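You operate a simulated robot arm through the tools that you are given. There is no shell and no other tool.

You are at the controls of a simulated two-armed robot. One attempt, no reset.

JOB
Try the blue wire holder in all three gauge slots and rack it under its size.
Fine: its size is the narrowest slot it drops into; if none takes it, red tray.

The check looks at the end state, three seconds after you hand in, the way a careful person would. Anything else that was tipped, shoved, dropped, spilled or broken makes it a failure.

ROBOT AND FRAMES
Two 7-joint arms with fingered hands on one trunk that stands fixed in place. Base frame: the origin is at the foot of the trunk, x ahead of it, y to its left, z up; the work surface is at about z = 860. Lengths are in mm, angles in degrees, forces in N, time in s.
The left shoulder is at [71, 173, 1088], the right one opposite. With the tool pointing down near the work surface each hand reaches from about 420 to 820 mm from the base axis, measured 20 degrees to its own side. Payload 3.5 kg a hand.
Tool frame (each hand has its own): the origin (TCP) lies between the finger pads and is the grasp point; the fingertips stand 25 mm ahead of it; z points along the fingers, y is the line along which they close. The gripper opens to 88 mm; its body begins 29 mm behind the TCP. The gripper is a hand of 3 fingers: y runs from the thumb to the fingers, the wrist lies at [-13, -97, -162] in the tool frame, and closing takes about 1.5 s.
Orientation is that of the tool frame in the base frame, as a unit quaternion [w, x, y, z]. With the fingers straight down and the wrist toward the robot, the tool's x, y and z point along [0, 1, 0], [1, 0, 0] and [0, 0, -1] of the base frame.

CONTROLS
- The arms move only by the tool nudge_tool. It takes "left_series", "right_series" or both (then of equal length, played together; a hand with none holds still); each is a list of rows, each a list of 7 numbers: the shift along the tool's x, y, z in mm, then the turn, a rotation vector about the tool's x, y, z in rad, then the closure in counts, from 0 (fully open) to 255 (shut). In form: [[tx, ty, tz, wx, wy, wz, fingers], ...]. A call has 1 to 20 rows; each row is the pose to reach, as a shift and turn from the pose commanded when the call began, along the tool's axes at that moment. Each row takes 0.2 s and may step no farther than 50 mm and 8.6 degrees from the row before; otherwise, or with a gripper value out of range, the whole call is refused. A pose out of reach is approached as far as the arm can. The call stops where the force on the tool passes 40 N (or 10 N more than at its start, if that is more) or the arm is blocked; 0.2 s more then pass. The fingers move at their own pace (about 72 mm/s each) and stop on an object; they squeeze with about 29 N. The grip force told is the motor's: it shows also when the fingers shut on nothing. Time passes only in rows, and 0.2 s behind the last, so rows that repeat a pose let the fingers close. The reply holds the time, the measured pose of the TCP, the force on the tool along the base axes, the opening and the grip force, in the units named above and with some noise, with the torque about the TCP (base axes, N m) and any sound that the robot's microphone picked up.
- Cameras (640 x 400 px; columns grow to the right, rows downward): "scene" is now at [184.8, -44.6, 1330.7]; the picture's right is [-0.46, -0.88, 0.10], its down [-0.42, 0.12, -0.90] and it looks along [0.78, -0.46, -0.42] (base axes); focal length 330 px, centre (320, 200). "left" rides on the left gripper at [-58, -85, -100] in its tool frame; the picture's right is [-0.67, -0.35, 0.66], its down [0.69, -0.63, 0.37] and it looks along [0.29, 0.69, 0.66] (tool axes); focal length 261 px, centre (320, 200). "right" rides on the right gripper at [58, -85, -100] in its tool frame; the picture's right is [-0.67, 0.35, -0.66], its down [-0.68, -0.63, 0.37] and it looks along [-0.29, 0.69, 0.66] (tool axes); focal length 261 px, centre (320, 200). There is no depth. A picture from a camera that has moved, and an enlarged one, comes with that camera's place and axes in the base frame and with its lens.
- capture(camera): a new picture of that camera. It takes no simulated time.
- slide_trunk(by): moves the trunk up (or, below 0, down) by that many mm; the arms and the scene camera ride with it, the base frame stays. It gives what a move gives, with no picture.
- grasp_type(shape, hand): the hand has 3 fingers and takes this shape, open, in about a second: jaw (thumb against the fingers, like two jaws); tri (thumb and two fingers); tip (a fingertip pinch); poke (one finger out to press); point (the index stretched); flat (the hand flat); cup (the hand cupped); fist (a fist). The gripper value then closes the fingers along that shape, each until it touches; the sizes above hold for jaw. It gives what a move gives, with no picture.
- turn_head(pan, tilt): turns the head with the scene camera to pan (to the left, within 86 degrees either way) and tilt (down, from -29 to 69), counted from straight ahead of the robot (the tilt from the chest, where the trunk bows). It gives what a move gives.
- inspect(camera, box): a new picture of the part [left, top, right, bottom] of that camera's present view, enlarged. It takes no simulated time.
- job_done(): hands the job in; it is judged then, once.

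Nothing tells you positions but the pictures and the camera data. Unless the task says otherwise, let go and move clear before handing in.

The tools are called after "Emit:" by a JSON object that holds its "fn" and its "kwargs". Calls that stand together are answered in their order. nudge_tool: Moves the arms, as the interface text tells. Its arguments: {"type":"object","properties":{"left_series":{"type":"array","items":{"type":"array","items":{"type":"number"}}},"right_series":{"type":"array","items":{"type":"array","items":{"type":"number"}}}},"required":[]} The other tools are called the same way: slide_trunk (by) moves the trunk up or down; grasp_type (shape, hand) gives the hand a shape; turn_head (pan, tilt) turns the head that bears the scene camera; capture (camera) takes a picture; inspect (camera, box) takes an enlarged picture of a part of a camera's view; job_done () hands the job in.

At the start:

```text
time: 0.0
left_position: [510.6, -26.6, 1125.6]
left_tool_rot: [-0.001, 0.707, 0.707, 0.0]
left_ft_force: [0.4, -0.4, -0.4]
left_torque: [0.0, 0.04, 0.02]
left_finger_gap: 87.9
left_finger_force: 0.1
left_shape: jaw
right_position: [373.6, -418.0, 1209.3]
right_tool_rot: [0.0, 0.706, 0.708, 0.0]
right_ft_force: [-0.2, -0.2, 0.8]
right_torque: [-0.02, 0.04, 0.02]
right_finger_gap: 87.7
right_finger_force: 0.2
right_shape: jaw
trunk travel left (down, up): [-175.0, 280.0]
head pan, tilt (commanded): [-28.1, 14.6]
```

scene: 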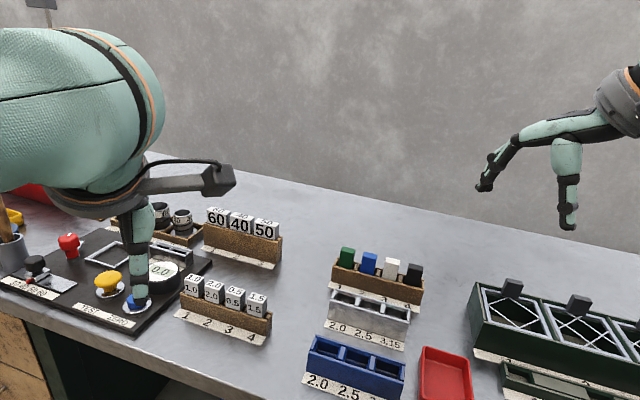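
right: 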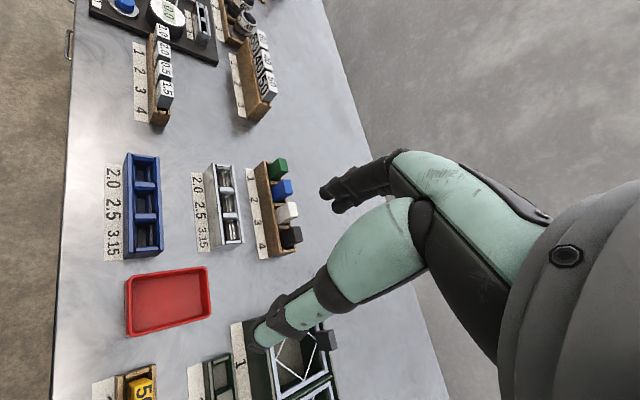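
left: 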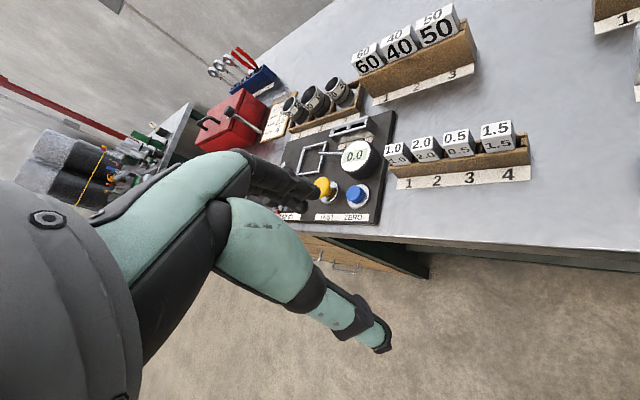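

I see a wooden rack with green, blue, white and black wire holders, a grey gauge block with slots labelled 2.0/2.5/3.15 in front of it, a blue rack with the same labels, and a red tray. I'll look closer before moving anything.

Emit:
{"fn": "inspect", "kwargs": {"camera": "scene", "box": [290, 230, 490, 400]}}

Emit:
{"fn": "inspect", "kwargs": {"camera": "right", "box": [90, 130, 330, 350]}}

```text
2.35 times, centred on (390, 315) of scene
camera zoom: at [184.8, -44.6, 1330.7], right [-0.46, -0.88, 0.1], down [-0.42, 0.12, -0.9], along [0.78, -0.46, -0.42], focal length 777 px, centre (155, -71)
```

zoom: 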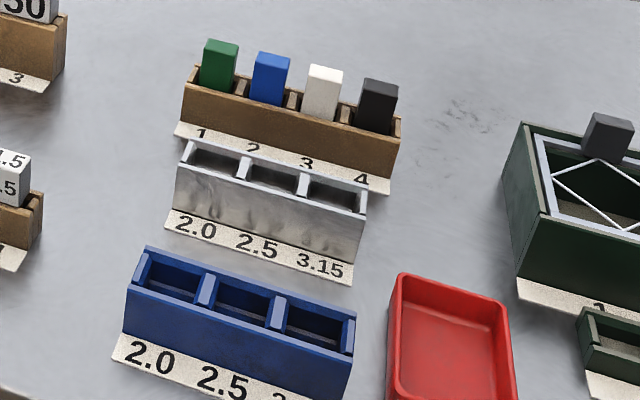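

```text
1.82 times, centred on (210, 240) of right
camera zoom: at [287.9, -359.9, 1307.8], right [0.35, -0.67, 0.66], down [-0.63, -0.69, -0.37], along [0.69, -0.28, -0.66], focal length 474 px, centre (520, 127)
```

zoom: 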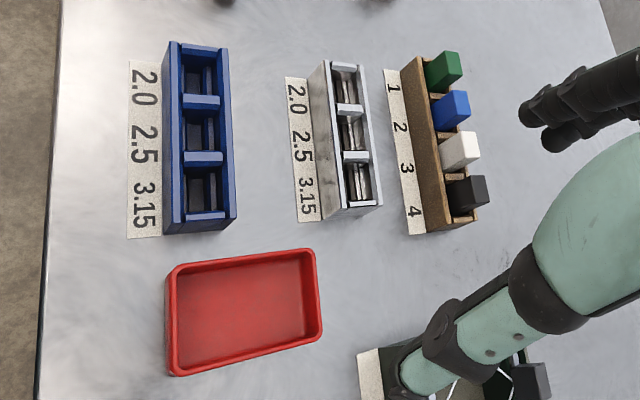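

The holder rack looks to be near x 640, y -450. I'll turn the head to centre that area for a better measurement.

Emit:
{"fn": "turn_head", "kwargs": {"pan": -42, "tilt": 42}}

```text
time: 0.9
left_position: [510.9, -27.0, 1124.3]
left_tool_rot: [0.0, 0.707, 0.707, 0.0]
left_ft_force: [-0.1, 0.0, 0.1]
left_torque: [-0.01, -0.01, 0.01]
left_finger_gap: 87.7
left_finger_force: 0.1
left_shape: jaw
right_position: [373.2, -416.6, 1209.3]
right_tool_rot: [0.0, 0.708, 0.707, 0.001]
right_ft_force: [-0.7, 0.3, 0.1]
right_torque: [0.01, -0.03, 0.01]
right_finger_gap: 87.7
right_finger_force: 0.0
right_shape: jaw
trunk travel left (down, up): [-175.0, 280.0]
head pan, tilt (commanded): [-42.0, 42.0]
```

Emit:
{"fn": "capture", "kwargs": {"camera": "scene"}}

```text
taken
camera scene: at [156.3, -56.5, 1292.7], right [-0.65, -0.74, 0.14], down [-0.64, 0.45, -0.63], along [0.4, -0.5, -0.77], focal length 330 px, centre (320, 200)
```

scene: 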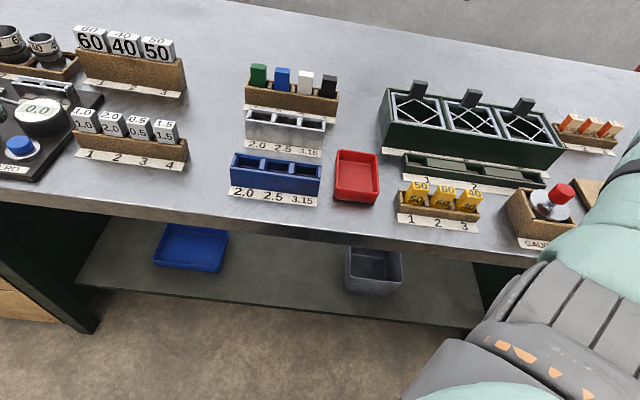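

The cluster is now in the upper half of the picture. I'll tilt up a little and zoom in.

Emit:
{"fn": "turn_head", "kwargs": {"pan": -38, "tilt": 30}}

Emit:
{"fn": "inspect", "kwargs": {"camera": "scene", "box": [220, 120, 420, 245]}}

Emit:
{"fn": "capture", "kwargs": {"camera": "scene"}}

```text
time: 1.7
left_position: [509.6, -28.3, 1125.2]
left_tool_rot: [0.0, 0.707, 0.707, 0.001]
left_ft_force: [0.6, -0.3, -0.2]
left_torque: [-0.01, 0.0, -0.01]
left_finger_gap: 87.8
left_finger_force: 0.0
left_shape: jaw
right_position: [373.0, -416.9, 1208.2]
right_tool_rot: [0.0, 0.707, 0.707, 0.001]
right_ft_force: [-0.4, 0.5, 0.5]
right_torque: [0.02, 0.03, 0.01]
right_finger_gap: 87.8
right_finger_force: 0.0
right_shape: jaw
trunk travel left (down, up): [-175.0, 280.0]
head pan, tilt (commanded): [-38.0, 30.0]
```

```text
3.20 times, centred on (320, 182) of scene
camera zoom: at [168.8, -56.3, 1308.6], right [-0.6, -0.79, 0.13], down [-0.56, 0.31, -0.77], along [0.56, -0.53, -0.63], focal length 1057 px, centre (320, 256)
```

zoom: 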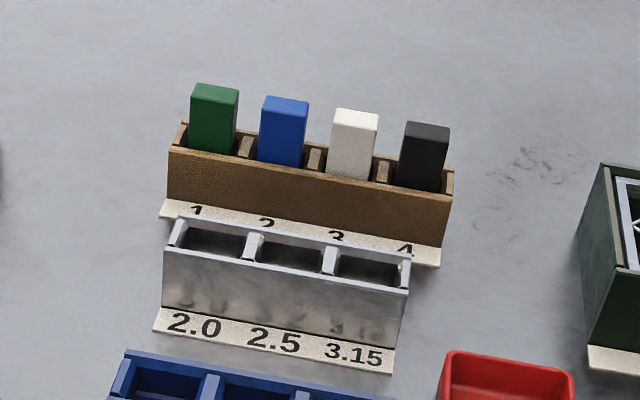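

```text
taken
camera scene: at [168.8, -56.3, 1308.6], right [-0.6, -0.79, 0.13], down [-0.56, 0.31, -0.77], along [0.56, -0.53, -0.63], focal length 330 px, centre (320, 200)
```

scene: 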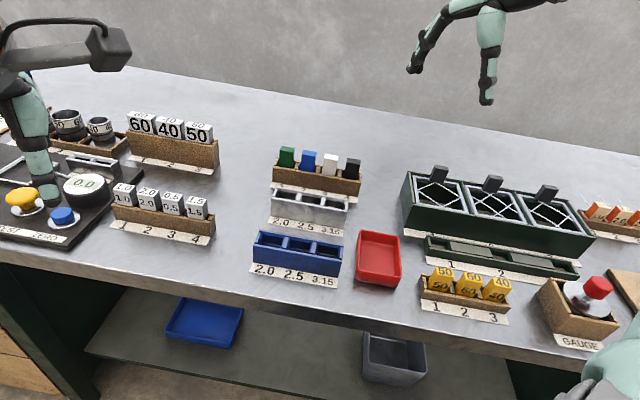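

The table rows run at about 45° to my base frame, roughly along (-0.70, -0.71). I'll take tight zooms from both cameras so I can triangulate the parts.

Emit:
{"fn": "inspect", "kwargs": {"camera": "right", "box": [190, 145, 310, 265]}}

Emit:
{"fn": "inspect", "kwargs": {"camera": "right", "box": [90, 140, 220, 350]}}

Emit:
{"fn": "inspect", "kwargs": {"camera": "scene", "box": [265, 140, 365, 220]}}

Emit:
{"fn": "inspect", "kwargs": {"camera": "scene", "box": [240, 205, 420, 300]}}

```text
3.33 times, centred on (250, 205) of right
camera zoom: at [287.9, -359.9, 1307.8], right [0.35, -0.67, 0.66], down [-0.63, -0.69, -0.37], along [0.69, -0.28, -0.66], focal length 869 px, centre (553, 183)
```

zoom: 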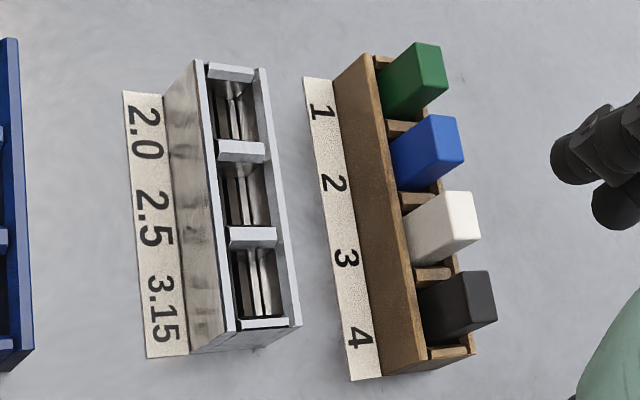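

```text
1.90 times, centred on (155, 245) of right
camera zoom: at [287.9, -359.9, 1307.8], right [0.35, -0.67, 0.66], down [-0.63, -0.69, -0.37], along [0.69, -0.28, -0.66], focal length 496 px, centre (634, 114)
```

zoom: 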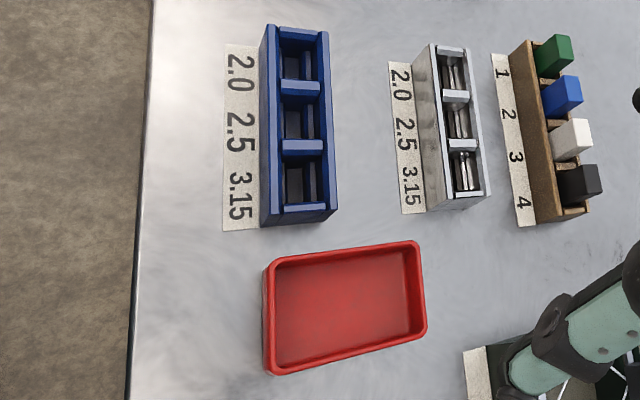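

```text
5.00 times, centred on (315, 180) of scene
camera zoom: at [168.8, -56.3, 1308.6], right [-0.6, -0.79, 0.13], down [-0.56, 0.31, -0.77], along [0.56, -0.53, -0.63], focal length 1651 px, centre (345, 300)
```

zoom: 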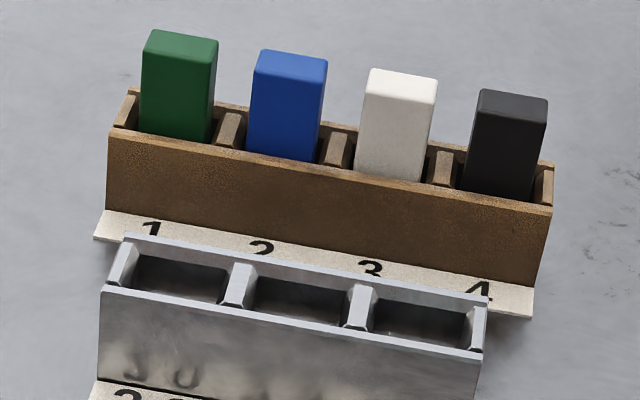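

```text
3.56 times, centred on (330, 252) of scene
camera zoom: at [168.8, -56.3, 1308.6], right [-0.6, -0.79, 0.13], down [-0.56, 0.31, -0.77], along [0.56, -0.53, -0.63], focal length 1174 px, centre (284, 13)
```

zoom: 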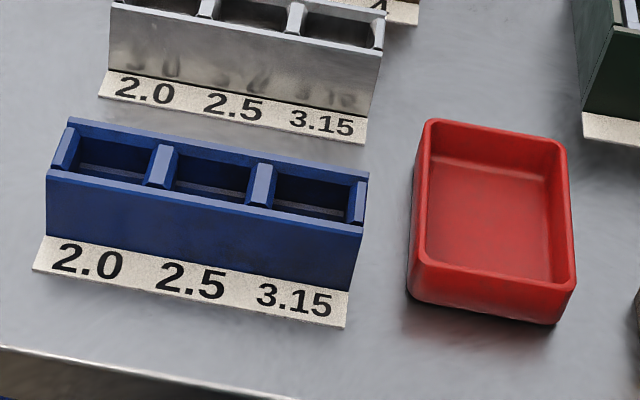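

Triangulated so far: the blue holder's top centre is at about [638, -447, 937]. The wood rack top is at z≈901, the gauge top at z≈904 and the blue rack top at z≈900. I'll bring the right hand above the holder, yawed about 44.5° so the fingers close across the row.

Emit:
{"fn": "nudge_tool", "kwargs": {"right_series": [[-3.3, 29.4, 18.3, 0, 0, 0.086, 0], [-6.7, 58.9, 36.7, 0, 0, 0.173, 0], [-10, 88.3, 55, 0, 0, 0.259, 0], [-13.3, 117.8, 73.3, 0, 0, 0.345, 0], [-16.7, 147.2, 91.7, 0, 0, 0.432, 0], [-20, 176.7, 110, 0, 0, 0.518, 0], [-23.3, 206.1, 128.3, 0, 0, 0.604, 0], [-26.7, 235.6, 146.7, 0, 0, 0.691, 0], [-30, 265, 165, 0, 0, 0.777, 0], [-30, 265, 165, 0, 0, 0.777, 0]]}}

Emit:
{"fn": "capture", "kwargs": {"camera": "right"}}

Emit:
{"fn": "capture", "kwargs": {"camera": "scene"}}

```text
time: 3.9
left_position: [509.9, -26.8, 1126.8]
left_tool_rot: [0.0, 0.707, 0.707, -0.001]
left_ft_force: [-0.3, 0.5, 0.3]
left_torque: [0.0, -0.01, 0.0]
left_finger_gap: 87.6
left_finger_force: 0.0
left_shape: jaw
right_position: [636.5, -448.0, 1044.2]
right_tool_rot: [0.001, 0.923, 0.386, 0.0]
right_ft_force: [-0.1, -0.3, 0.3]
right_torque: [-0.02, 0.0, 0.0]
right_finger_gap: 87.7
right_finger_force: 0.0
right_shape: jaw
trunk travel left (down, up): [-175.0, 280.0]
head pan, tilt (commanded): [-38.0, 30.0]
```

```text
taken
camera right: at [616.7, -347.5, 1144.0], right [-0.22, -0.72, 0.66], down [-0.93, -0.05, -0.37], along [0.29, -0.69, -0.66], focal length 261 px, centre (320, 200)
```

right: 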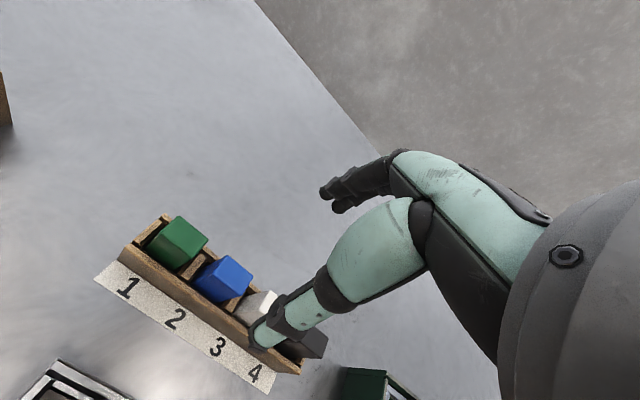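

```text
taken
camera scene: at [167.9, -55.9, 1308.9], right [-0.6, -0.79, 0.13], down [-0.56, 0.31, -0.77], along [0.57, -0.53, -0.63], focal length 330 px, centre (320, 200)
```

scene: 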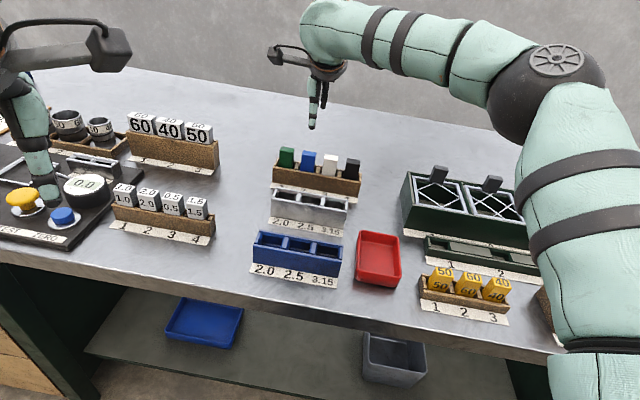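

The hand is above the rack, with the thumb on the near side and the two fingers on the far side. I'll zoom in on the blue holder to fix its centre and yaw.

Emit:
{"fn": "inspect", "kwargs": {"camera": "right", "box": [90, 200, 310, 400]}}

Emit:
{"fn": "inspect", "kwargs": {"camera": "scene", "box": [250, 50, 380, 220]}}

```text
2.00 times, centred on (200, 300) of right
camera zoom: at [616.7, -347.5, 1144.0], right [-0.22, -0.72, 0.66], down [-0.93, -0.05, -0.37], along [0.29, -0.69, -0.66], focal length 521 px, centre (560, 0)
```

zoom: 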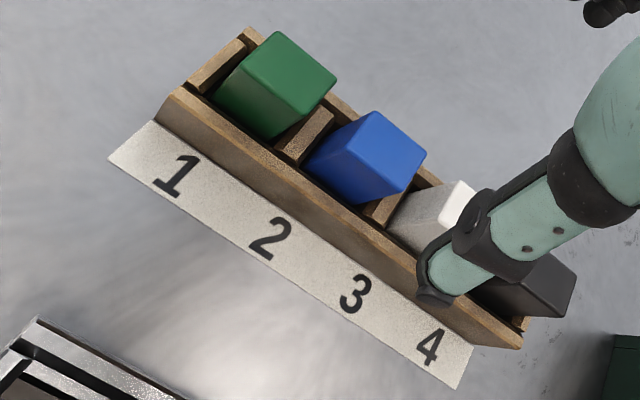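

```text
2.35 times, centred on (315, 135) of scene
camera zoom: at [167.9, -55.9, 1308.9], right [-0.6, -0.79, 0.13], down [-0.56, 0.31, -0.77], along [0.57, -0.53, -0.63], focal length 777 px, centre (332, 353)
```

zoom: 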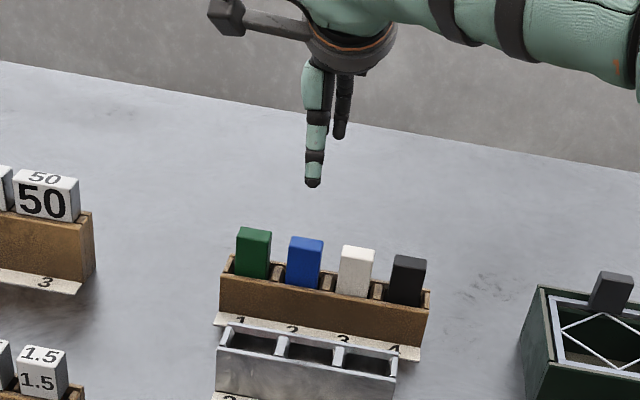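

Emit:
{"fn": "inspect", "kwargs": {"camera": "right", "box": [180, 240, 290, 320]}}

Emit:
{"fn": "inspect", "kwargs": {"camera": "right", "box": [90, 200, 210, 290]}}

```text
5.00 times, centred on (235, 280) of right
camera zoom: at [616.7, -347.5, 1144.0], right [-0.22, -0.72, 0.66], down [-0.93, -0.05, -0.37], along [0.29, -0.69, -0.66], focal length 1303 px, centre (745, -200)
```

zoom: 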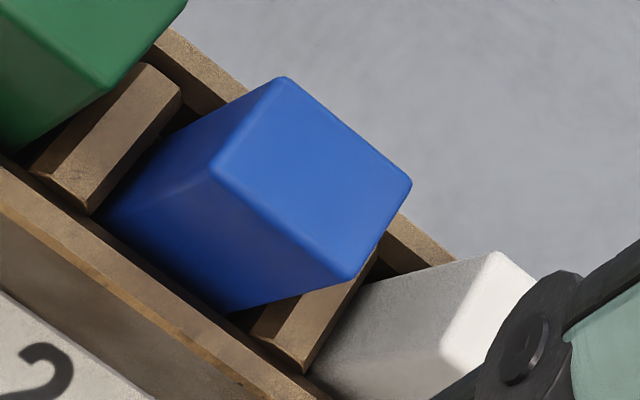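

```text
4.44 times, centred on (150, 245) of right
camera zoom: at [616.7, -347.5, 1144.0], right [-0.22, -0.72, 0.66], down [-0.93, -0.05, -0.37], along [0.29, -0.69, -0.66], focal length 1158 px, centre (1076, 0)
```

zoom: 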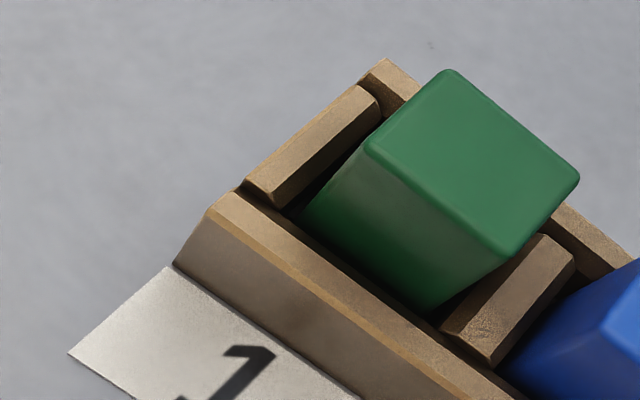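

In the tool frame the blue top face is about 28 mm by 18 mm, centred at (+2.7, -1.5), and the yaw matches to within 1°. I'll centre over it and come down partway to check that the fingers clear the neighbours.

Emit:
{"fn": "nudge_tool", "kwargs": {"right_series": [[2.6, -1.5, 10, 0, 0, 0.01, 0], [2.6, -1.5, 35, 0, 0, 0.01, 0], [2.6, -1.5, 60, 0, 0, 0.01, 0], [2.6, -1.5, 80, 0, 0, 0.01, 0], [2.6, -1.5, 80, 0, 0, 0.01, 0]]}}

Emit:
{"fn": "capture", "kwargs": {"camera": "right"}}

Emit:
{"fn": "inspect", "kwargs": {"camera": "scene", "box": [250, 90, 380, 220]}}

```text
time: 5.1
left_position: [511.7, -27.7, 1125.7]
left_tool_rot: [0.0, 0.707, 0.707, 0.0]
left_ft_force: [0.0, 1.2, -0.2]
left_torque: [0.0, -0.01, 0.03]
left_finger_gap: 87.7
left_finger_force: 0.1
left_shape: jaw
right_position: [631.7, -445.5, 964.7]
right_tool_rot: [0.0, 0.924, 0.383, 0.001]
right_ft_force: [0.1, -0.5, 0.8]
right_torque: [0.03, 0.0, 0.02]
right_finger_gap: 87.7
right_finger_force: 0.1
right_shape: jaw
right hand out of reach, approached as far as the arm can: row 4, 5
trunk travel left (down, up): [-175.0, 280.0]
head pan, tilt (commanded): [-38.0, 30.0]
```

```text
taken
camera right: at [613.3, -345.3, 1064.0], right [-0.23, -0.72, 0.66], down [-0.93, -0.04, -0.37], along [0.29, -0.69, -0.66], focal length 261 px, centre (320, 200)
```

right: 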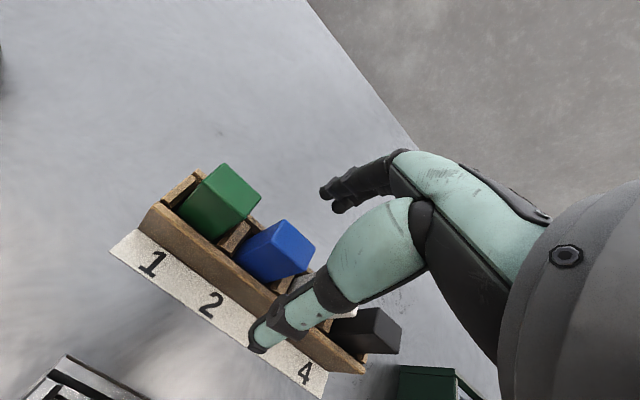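

```text
3.08 times, centred on (315, 155) of scene
camera zoom: at [168.8, -56.1, 1308.7], right [-0.6, -0.79, 0.13], down [-0.56, 0.31, -0.77], along [0.57, -0.53, -0.63], focal length 1016 px, centre (335, 338)
```

zoom: 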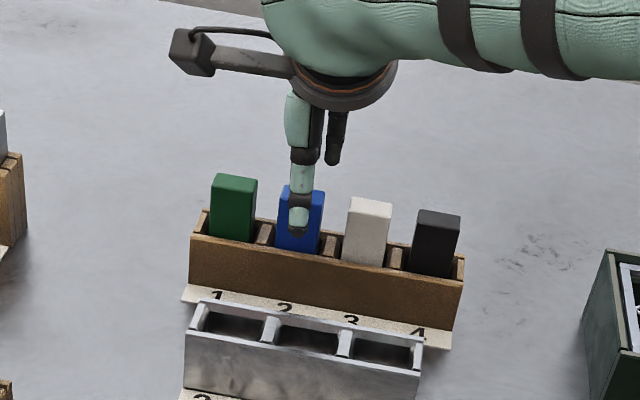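

The holder is reached in plan, but the arm hits a reach limit at this low height. I'll raise the hand back up and lower the trunk 80 mm, which restores the reachable geometry. The left hand is at z 1125, so it has plenty of room.

Emit:
{"fn": "nudge_tool", "kwargs": {"right_series": [[0, 0, -25, 0, 0, 0, 0], [0, 0, -50, 0, 0, 0, 0], [0, 0, -80, 0, 0, 0, 0], [0, 0, -100, 0, 0, 0, 0], [0, 0, -100, 0, 0, 0, 0]]}}

Emit:
{"fn": "slide_trunk", "kwargs": {"by": -80}}

Emit:
{"fn": "capture", "kwargs": {"camera": "right"}}

Emit:
{"fn": "capture", "kwargs": {"camera": "scene"}}

```text
time: 6.3
left_position: [509.2, -26.9, 1124.5]
left_tool_rot: [0.0, 0.707, 0.707, 0.0]
left_ft_force: [-0.7, -0.4, -0.3]
left_torque: [-0.04, -0.01, 0.02]
left_finger_gap: 87.4
left_finger_force: 0.1
left_shape: jaw
right_position: [634.1, -444.1, 1063.6]
right_tool_rot: [-0.001, 0.924, 0.383, -0.001]
right_ft_force: [-0.7, -0.4, 0.6]
right_torque: [0.02, 0.01, 0.02]
right_finger_gap: 87.6
right_finger_force: 0.0
right_shape: jaw
trunk travel left (down, up): [-175.0, 280.0]
head pan, tilt (commanded): [-38.0, 30.0]
```

```text
time: 7.4
left_position: [509.8, -27.4, 1046.6]
left_tool_rot: [0.001, 0.707, 0.708, 0.001]
left_ft_force: [-0.4, -0.1, 0.3]
left_torque: [-0.04, -0.04, 0.0]
left_finger_gap: 87.8
left_finger_force: 0.0
left_shape: jaw
right_position: [632.4, -446.2, 985.8]
right_tool_rot: [0.001, 0.924, 0.382, 0.0]
right_ft_force: [-0.4, 0.1, -0.3]
right_torque: [-0.03, 0.02, -0.03]
right_finger_gap: 87.7
right_finger_force: 0.0
right_shape: jaw
trunk travel left (down, up): [-95.0, 360.0]
head pan, tilt (commanded): [-38.0, 30.0]
```

```text
taken
camera right: at [613.6, -344.5, 1085.2], right [-0.23, -0.72, 0.66], down [-0.93, -0.04, -0.37], along [0.29, -0.69, -0.66], focal length 261 px, centre (320, 200)
```

right: 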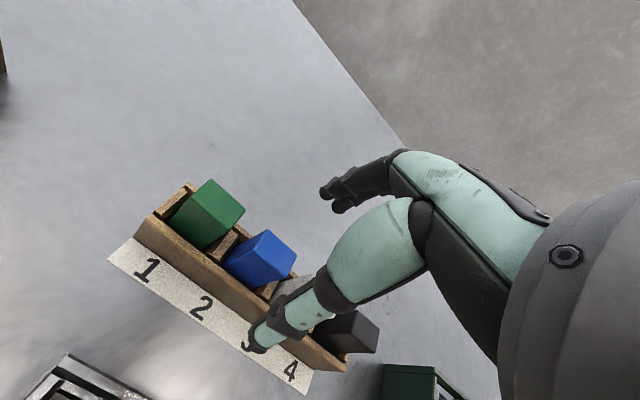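

```text
taken
camera scene: at [233.1, -56.0, 1197.3], right [-0.58, -0.79, 0.2], down [-0.66, 0.31, -0.69], along [0.48, -0.53, -0.7], focal length 330 px, centre (320, 200)
```

scene: 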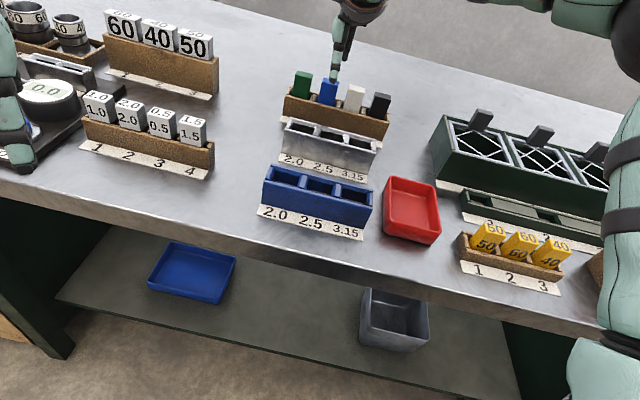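

The trunk is lower and the hand is at about [632.5, -445.6, 985]. I'll measure the blue holder again from here.

Emit:
{"fn": "inspect", "kwargs": {"camera": "right", "box": [210, 215, 320, 295]}}

```text
5.00 times, centred on (265, 255) of right
camera zoom: at [613.6, -344.5, 1085.2], right [-0.23, -0.72, 0.66], down [-0.93, -0.04, -0.37], along [0.29, -0.69, -0.66], focal length 1303 px, centre (595, -75)
```

zoom: 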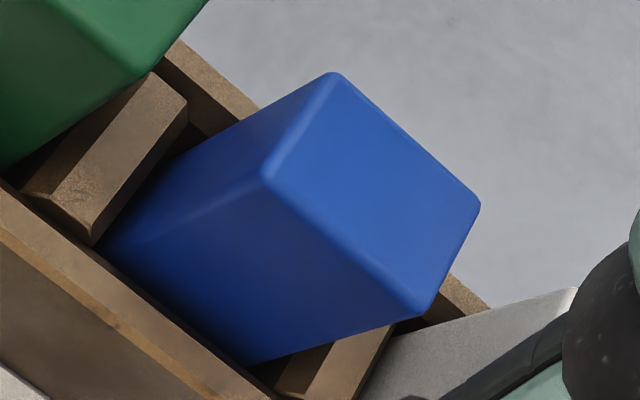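

The centre offset from here is (+3.2, +3.8) and the holder top is at z≈938. I'll shift over, descend to TCP z≈933 (fingertips about 7 mm above the rack walls), and look before closing.

Emit:
{"fn": "nudge_tool", "kwargs": {"right_series": [[3.2, 3.8, 0, 0, 0, 0, 0], [3.2, 3.8, 15, 0, 0, 0, 0], [3.2, 3.8, 30, 0, 0, 0, 0], [3.2, 3.8, 42, 0, 0, 0, 0], [3.2, 3.8, 52, 0, 0, 0, 0], [3.2, 3.8, 52, 0, 0, 0, 0]]}}

Emit:
{"fn": "capture", "kwargs": {"camera": "right"}}

Emit:
{"fn": "inspect", "kwargs": {"camera": "scene", "box": [260, 0, 420, 150]}}

```text
time: 8.8
left_position: [510.2, -26.6, 1045.2]
left_tool_rot: [0.0, 0.707, 0.707, -0.001]
left_ft_force: [-0.2, -0.3, 0.3]
left_torque: [-0.01, 0.02, -0.01]
left_finger_gap: 87.8
left_finger_force: 0.0
left_shape: jaw
right_position: [638.0, -446.1, 932.9]
right_tool_rot: [0.0, 0.924, 0.383, 0.0]
right_ft_force: [0.3, 0.1, -0.3]
right_torque: [0.0, 0.0, 0.02]
right_finger_gap: 87.8
right_finger_force: 0.1
right_shape: jaw
trunk travel left (down, up): [-95.0, 360.0]
head pan, tilt (commanded): [-38.0, 30.0]
```

```text
taken
camera right: at [619.2, -346.1, 1032.4], right [-0.23, -0.72, 0.66], down [-0.93, -0.04, -0.36], along [0.29, -0.69, -0.66], focal length 261 px, centre (320, 200)
```

right: 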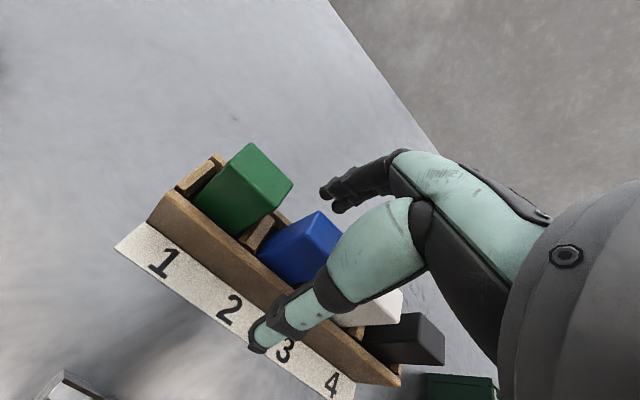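

```text
2.67 times, centred on (340, 75) of scene
camera zoom: at [234.3, -56.2, 1196.9], right [-0.58, -0.79, 0.2], down [-0.66, 0.31, -0.69], along [0.48, -0.53, -0.7], focal length 881 px, centre (267, 533)
```

zoom: 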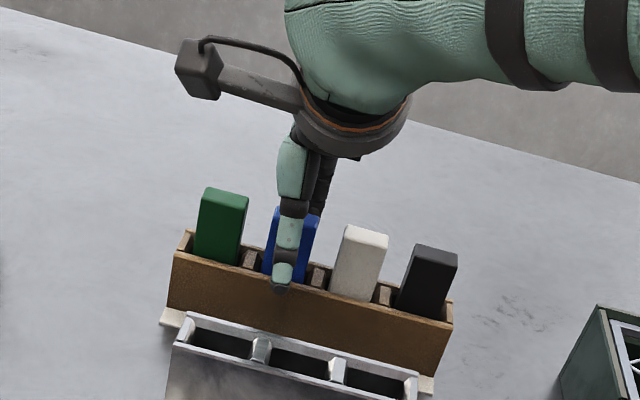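

The thumb is in front of the blue holder and the fingers are behind it, clear of the rack. I'll close on it.

Emit:
{"fn": "nudge_tool", "kwargs": {"right_series": [[0, 0, 0, 0, 0, 0, 100], [0, 0, 0, 0, 0, 0, 180], [0, 0, 0, 0, 0, 0, 220], [0, 0, 0, 0, 0, 0, 255], [0, 0, 0, 0, 0, 0, 255], [0, 0, 0, 0, 0, 0, 255], [0, 0, 0, 0, 0, 0, 255], [0, 0, 0, 0, 0, 0, 255]]}}

Emit:
{"fn": "capture", "kwargs": {"camera": "right"}}

Emit:
{"fn": "inspect", "kwargs": {"camera": "scene", "box": [260, 0, 420, 150]}}

```text
time: 10.6
left_position: [510.1, -27.5, 1045.7]
left_tool_rot: [0.0, 0.707, 0.707, -0.001]
left_ft_force: [0.3, 0.4, 0.4]
left_torque: [0.0, -0.03, -0.02]
left_finger_gap: 87.8
left_finger_force: 0.1
left_shape: jaw
right_position: [637.5, -446.4, 932.7]
right_tool_rot: [0.0, 0.924, 0.383, 0.0]
right_ft_force: [0.0, 0.3, -0.5]
right_torque: [0.0, -0.03, -0.01]
right_finger_gap: 14.7
right_finger_force: 28.8
right_shape: jaw
trunk travel left (down, up): [-95.0, 360.0]
head pan, tilt (commanded): [-38.0, 30.0]
```

```text
taken
camera right: at [619.3, -346.1, 1032.5], right [-0.23, -0.72, 0.66], down [-0.93, -0.04, -0.37], along [0.29, -0.69, -0.66], focal length 261 px, centre (320, 200)
```

right: 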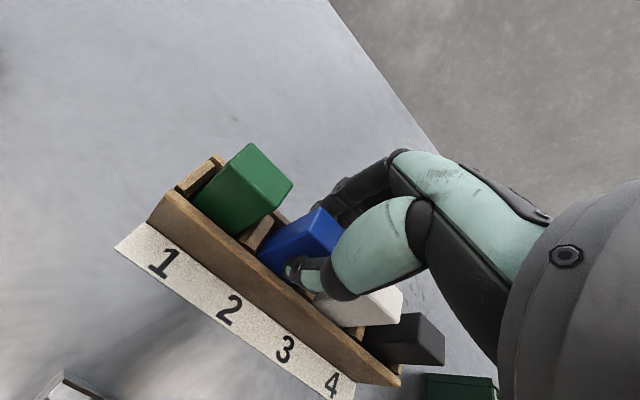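

```text
2.67 times, centred on (340, 75) of scene
camera zoom: at [234.5, -56.3, 1196.9], right [-0.58, -0.79, 0.2], down [-0.66, 0.31, -0.69], along [0.48, -0.53, -0.7], focal length 881 px, centre (267, 533)
```

zoom: 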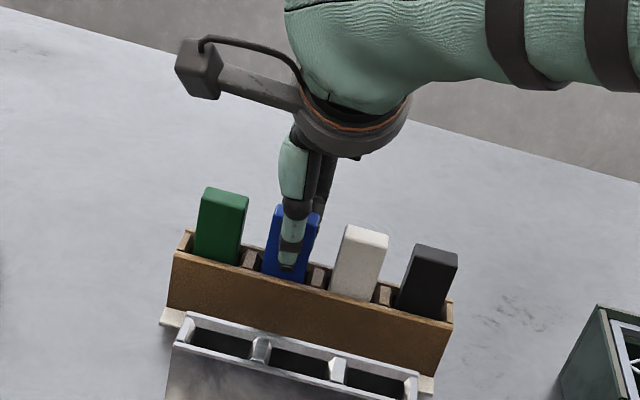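

The grip holds with a 14.7 mm gap and 29 N. I'll lift straight up.

Emit:
{"fn": "nudge_tool", "kwargs": {"right_series": [[0, 0, -5, 0, 0, 0, 255], [0, 0, -12, 0, 0, 0, 255], [0, 0, -22, 0, 0, 0, 255], [0, 0, -35, 0, 0, 0, 255], [0, 0, -50, 0, 0, 0, 255], [0, 0, -65, 0, 0, 0, 255], [0, 0, -80, 0, 0, 0, 255], [0, 0, -95, 0, 0, 0, 255], [0, 0, -95, 0, 0, 0, 255]]}}

Emit:
{"fn": "capture", "kwargs": {"camera": "right"}}

Emit:
{"fn": "capture", "kwargs": {"camera": "scene"}}

```text
time: 12.6
left_position: [509.6, -26.9, 1046.2]
left_tool_rot: [0.0, 0.707, 0.707, 0.0]
left_ft_force: [0.0, 0.2, 0.1]
left_torque: [-0.01, -0.04, 0.03]
left_finger_gap: 87.7
left_finger_force: 0.2
left_shape: jaw
right_position: [637.7, -445.4, 1026.8]
right_tool_rot: [-0.001, 0.924, 0.382, 0.0]
right_ft_force: [0.2, 0.2, -0.1]
right_torque: [0.03, 0.01, 0.04]
right_finger_gap: 14.6
right_finger_force: 29.0
right_shape: jaw
trunk travel left (down, up): [-95.0, 360.0]
head pan, tilt (commanded): [-38.0, 30.0]
```

```text
taken
camera right: at [619.2, -344.8, 1126.3], right [-0.23, -0.72, 0.66], down [-0.93, -0.04, -0.36], along [0.29, -0.69, -0.66], focal length 261 px, centre (320, 200)
```

right: 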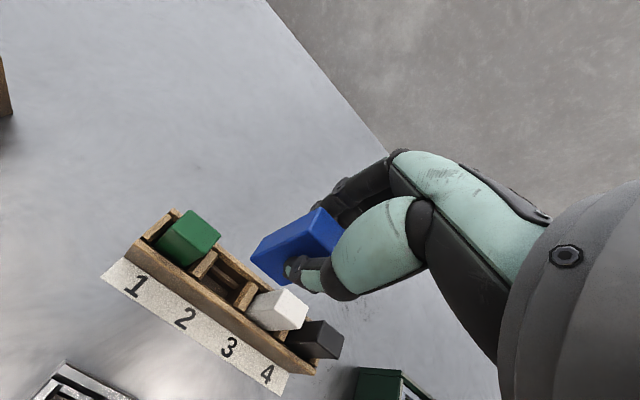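

```text
taken
camera scene: at [234.6, -56.3, 1196.8], right [-0.58, -0.79, 0.2], down [-0.66, 0.31, -0.69], along [0.48, -0.53, -0.7], focal length 330 px, centre (320, 200)
```

scene: 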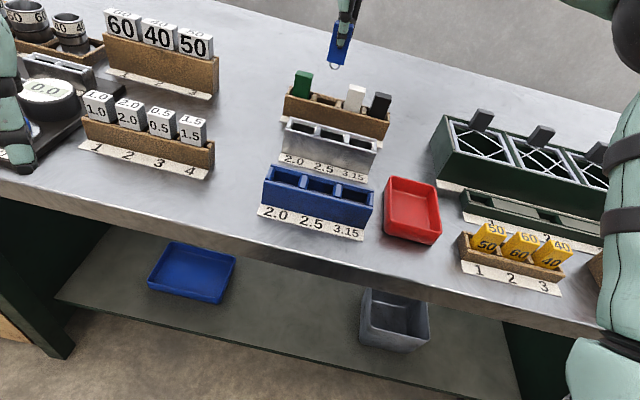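

Emit:
{"fn": "inspect", "kwargs": {"camera": "scene", "box": [300, 20, 380, 90]}}

Emit:
{"fn": "inspect", "kwargs": {"camera": "right", "box": [230, 180, 370, 310]}}

Emit:
{"fn": "inspect", "kwargs": {"camera": "scene", "box": [260, 100, 400, 190]}}

```text
5.71 times, centred on (340, 55) of scene
camera zoom: at [234.6, -56.3, 1196.8], right [-0.58, -0.79, 0.2], down [-0.66, 0.31, -0.69], along [0.48, -0.53, -0.7], focal length 1887 px, centre (206, 1029)
```

zoom: 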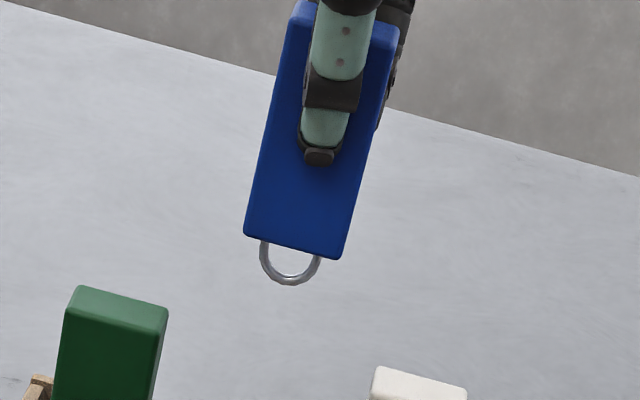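

```text
3.08 times, centred on (300, 245) of right
camera zoom: at [619.2, -344.8, 1126.3], right [-0.23, -0.72, 0.66], down [-0.93, -0.04, -0.36], along [0.29, -0.69, -0.66], focal length 802 px, centre (382, 62)
```

zoom: 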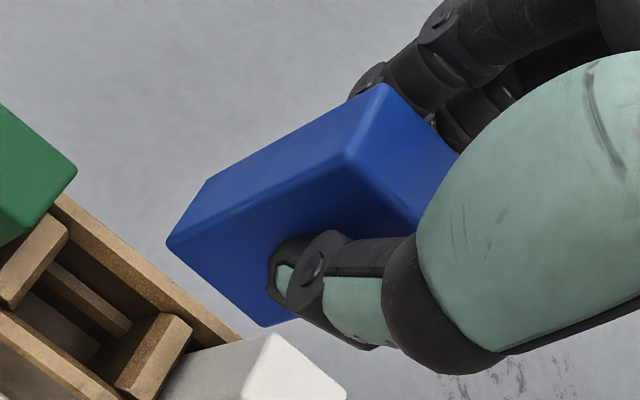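

```text
4.44 times, centred on (330, 145) of scene
camera zoom: at [234.6, -56.3, 1196.8], right [-0.58, -0.79, 0.2], down [-0.66, 0.31, -0.69], along [0.48, -0.53, -0.7], focal length 1468 px, centre (276, 444)
```

zoom: 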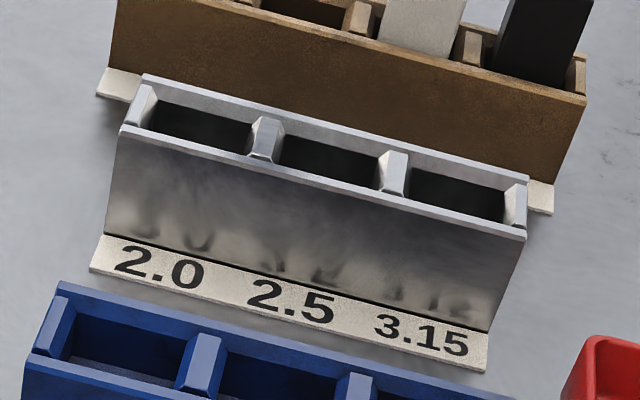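

The holder is a block with a wire loop at its bottom, lying in the row direction, and the gauge checks whether that loop drops into a narrow gap. Before trying it I'll move so the wrist camera looks nearly straight down into the gauge slots.

Emit:
{"fn": "nudge_tool", "kwargs": {"right_series": [[-15, -17, -5, 0, 0, 0, 255], [-31, -34, -10, 0, 0, 0, 255], [-47, -51, -10, 0, 0, 0, 255], [-63, -68, -10, 0, 0, 0, 255], [-79, -85, -10, 0, 0, 0, 255], [-79, -85, -10, 0, 0, 0, 255]]}}

Emit:
{"fn": "capture", "kwargs": {"camera": "right"}}

Emit:
{"fn": "inspect", "kwargs": {"camera": "right", "box": [50, 180, 250, 330]}}

```text
time: 14.0
left_position: [511.5, -26.1, 1045.4]
left_tool_rot: [-0.001, 0.707, 0.707, 0.0]
left_ft_force: [-0.8, -0.2, -1.2]
left_torque: [0.01, -0.02, -0.02]
left_finger_gap: 87.4
left_finger_force: 0.1
left_shape: jaw
right_position: [523.4, -440.5, 1037.2]
right_tool_rot: [0.0, 0.924, 0.383, -0.001]
right_ft_force: [-0.4, 0.4, 0.0]
right_torque: [0.02, 0.0, -0.01]
right_finger_gap: 14.8
right_finger_force: 29.8
right_shape: jaw
trunk travel left (down, up): [-95.0, 360.0]
head pan, tilt (commanded): [-38.0, 30.0]
```

```text
taken
camera right: at [503.8, -339.6, 1137.2], right [-0.23, -0.72, 0.66], down [-0.93, -0.04, -0.36], along [0.29, -0.69, -0.66], focal length 261 px, centre (320, 200)
```

right: 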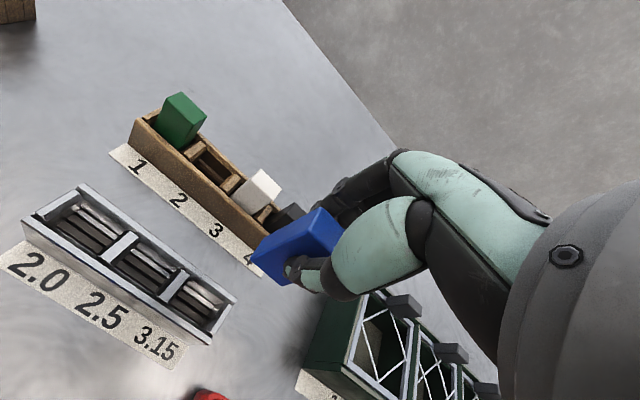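

```text
2.67 times, centred on (150, 255) of right
camera zoom: at [503.8, -339.6, 1137.2], right [-0.23, -0.72, 0.66], down [-0.93, -0.04, -0.36], along [0.29, -0.69, -0.66], focal length 695 px, centre (773, 53)
```

zoom: 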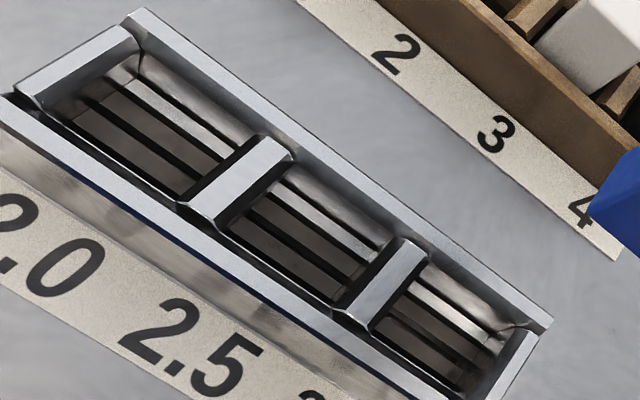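

Emit:
{"fn": "inspect", "kwargs": {"camera": "right", "box": [45, 180, 145, 260]}}

Emit:
{"fn": "inspect", "kwargs": {"camera": "right", "box": [90, 215, 190, 295]}}

Emit:
{"fn": "inspect", "kwargs": {"camera": "right", "box": [145, 255, 245, 335]}}

```text
5.00 times, centred on (95, 220) of right
camera zoom: at [503.8, -339.6, 1137.2], right [-0.23, -0.72, 0.66], down [-0.93, -0.04, -0.36], along [0.29, -0.69, -0.66], focal length 1303 px, centre (1445, 100)
```

zoom: 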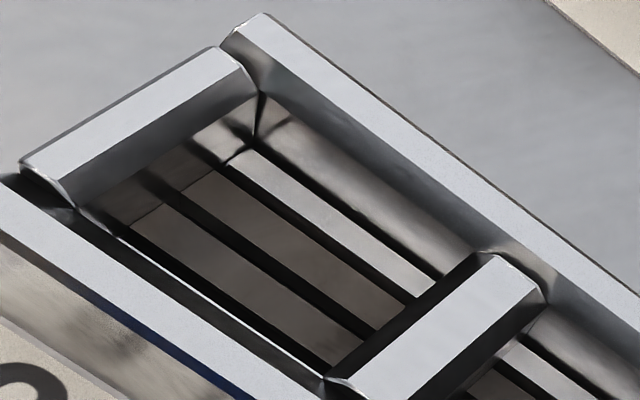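

```text
5.00 times, centred on (140, 255) of right
camera zoom: at [503.8, -339.6, 1137.2], right [-0.23, -0.72, 0.66], down [-0.93, -0.04, -0.36], along [0.29, -0.69, -0.66], focal length 1303 px, centre (1220, -75)
```

zoom: 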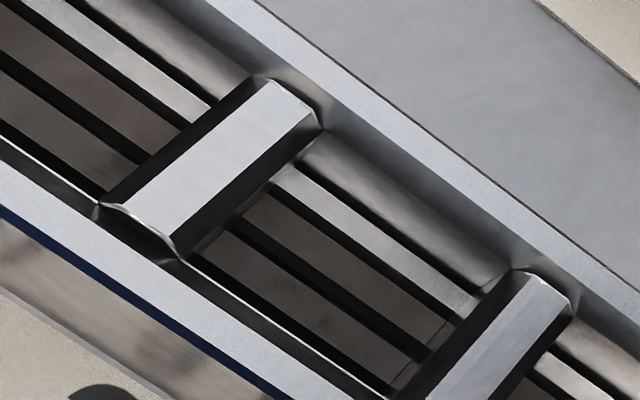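

```text
5.00 times, centred on (195, 295) of right
camera zoom: at [503.8, -339.6, 1137.2], right [-0.23, -0.72, 0.66], down [-0.93, -0.04, -0.36], along [0.29, -0.69, -0.66], focal length 1303 px, centre (945, -275)
```

zoom: 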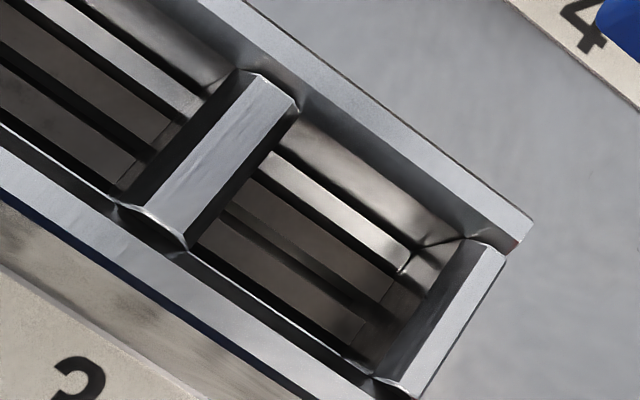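

Emit:
{"fn": "inspect", "kwargs": {"camera": "right", "box": [60, 195, 120, 240]}}

Emit:
{"fn": "inspect", "kwargs": {"camera": "right", "box": [115, 235, 175, 280]}}

Emit:
{"fn": "inspect", "kwargs": {"camera": "right", "box": [170, 275, 230, 320]}}

```text
8.89 times, centred on (90, 218) of right
camera zoom: at [503.8, -339.6, 1137.2], right [-0.23, -0.72, 0.66], down [-0.93, -0.04, -0.36], along [0.29, -0.69, -0.66], focal length 2317 px, centre (2364, 44)
```

zoom: 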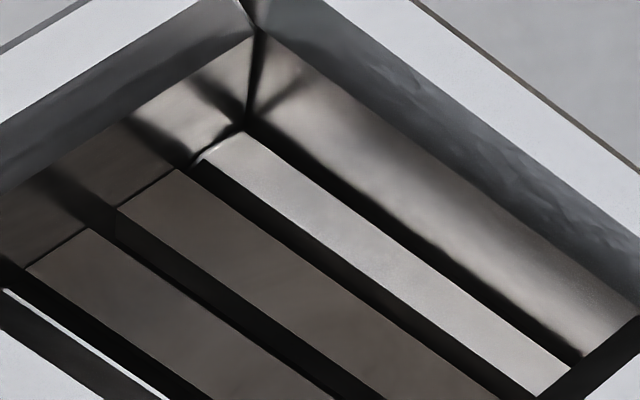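

```text
8.89 times, centred on (145, 258) of right
camera zoom: at [503.8, -339.6, 1137.2], right [-0.23, -0.72, 0.66], down [-0.93, -0.04, -0.36], along [0.29, -0.69, -0.66], focal length 2317 px, centre (1876, -311)
```

zoom: 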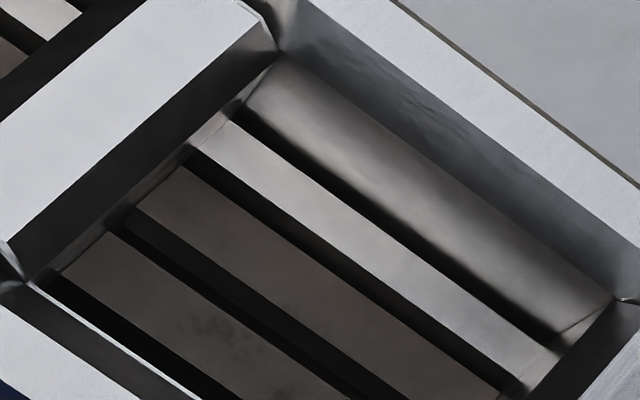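

```text
8.89 times, centred on (200, 298) of right
camera zoom: at [503.8, -339.6, 1137.2], right [-0.23, -0.72, 0.66], down [-0.93, -0.04, -0.36], along [0.29, -0.69, -0.66], focal length 2317 px, centre (1387, -667)
```

zoom: 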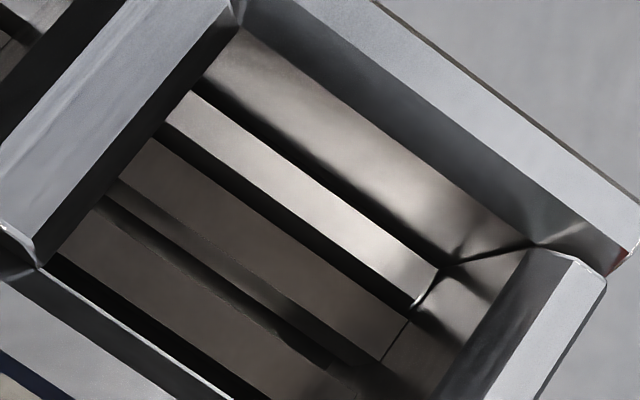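

Each slot has two jaws with a central slit along the row, and the inside looks like a stepped funnel. I'll shift the camera right over the gauge to measure the opening and slit from a second angle.

Emit:
{"fn": "nudge_tool", "kwargs": {"right_series": [[-5, 15, 0, 0, 0, 0, 255], [-10, 30, 0, 0, 0, 0, 255], [-15, 50, 0, 0, 0, 0, 255], [-15, 50, 0, 0, 0, 0, 255]]}}

Emit:
{"fn": "capture", "kwargs": {"camera": "right"}}

Emit:
{"fn": "inspect", "kwargs": {"camera": "right", "box": [0, 260, 160, 380]}}

```text
time: 15.0
left_position: [510.6, -26.5, 1046.0]
left_tool_rot: [0.0, 0.707, 0.707, 0.0]
left_ft_force: [1.0, 0.7, -0.9]
left_torque: [-0.01, -0.01, -0.04]
left_finger_gap: 87.7
left_finger_force: 0.0
left_shape: jaw
right_position: [548.7, -485.2, 1038.1]
right_tool_rot: [0.0, 0.924, 0.383, 0.0]
right_ft_force: [0.6, -0.5, 0.2]
right_torque: [0.02, -0.01, -0.06]
right_finger_gap: 14.4
right_finger_force: 29.2
right_shape: jaw
trunk travel left (down, up): [-95.0, 360.0]
head pan, tilt (commanded): [-38.0, 30.0]
```

```text
taken
camera right: at [529.7, -385.5, 1136.7], right [-0.23, -0.72, 0.66], down [-0.93, -0.04, -0.37], along [0.29, -0.69, -0.66], focal length 261 px, centre (320, 200)
```

right: 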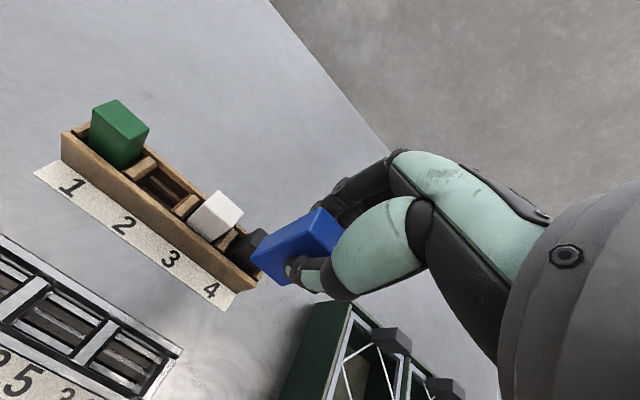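

```text
3.33 times, centred on (80, 320) of right
camera zoom: at [529.7, -385.5, 1136.7], right [-0.23, -0.72, 0.66], down [-0.93, -0.04, -0.37], along [0.29, -0.69, -0.66], focal length 869 px, centre (1120, -200)
```

zoom: 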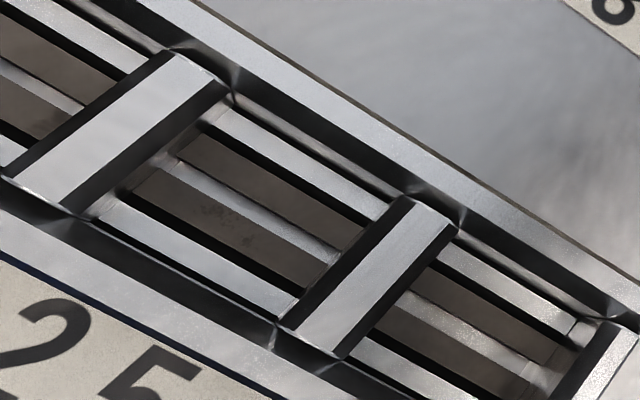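

Emit:
{"fn": "inspect", "kwargs": {"camera": "right", "box": [20, 280, 100, 345]}}

Emit:
{"fn": "inspect", "kwargs": {"camera": "right", "box": [80, 310, 180, 390]}}

Emit:
{"fn": "inspect", "kwargs": {"camera": "right", "box": [120, 150, 240, 250]}}

```text
6.15 times, centred on (60, 312) of right
camera zoom: at [529.7, -385.5, 1136.7], right [-0.23, -0.72, 0.66], down [-0.93, -0.04, -0.37], along [0.29, -0.69, -0.66], focal length 1604 px, centre (1920, -492)
```

zoom: 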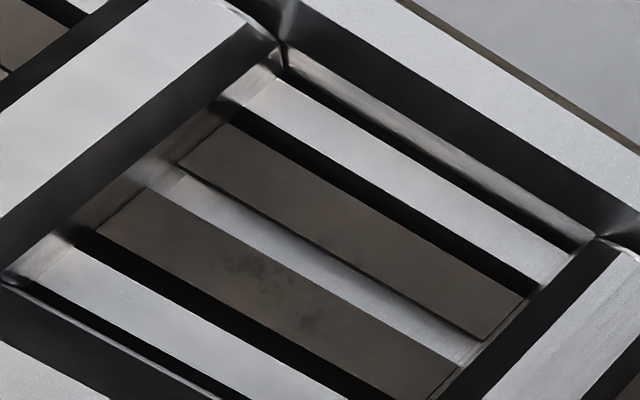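

```text
5.00 times, centred on (130, 350) of right
camera zoom: at [529.7, -385.5, 1136.7], right [-0.23, -0.72, 0.66], down [-0.93, -0.04, -0.37], along [0.29, -0.69, -0.66], focal length 1303 px, centre (1270, -550)
```

zoom: 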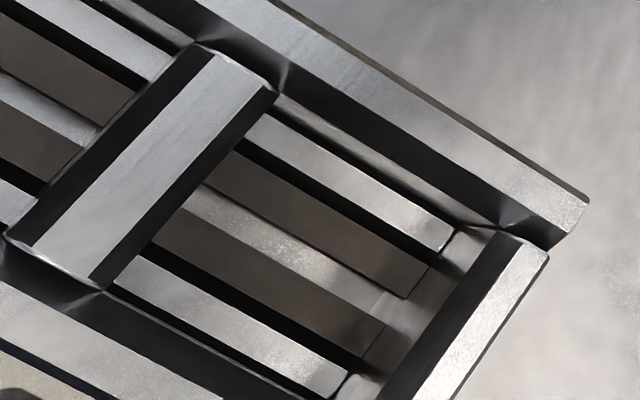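

```text
4.00 times, centred on (180, 200) of right
camera zoom: at [529.7, -385.5, 1136.7], right [-0.23, -0.72, 0.66], down [-0.93, -0.04, -0.37], along [0.29, -0.69, -0.66], focal length 1043 px, centre (880, 200)
```

zoom: 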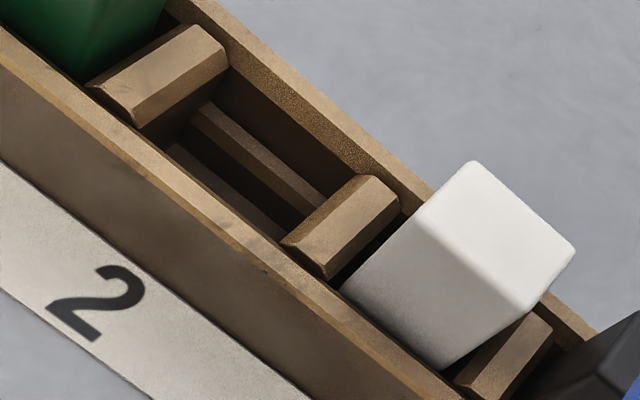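

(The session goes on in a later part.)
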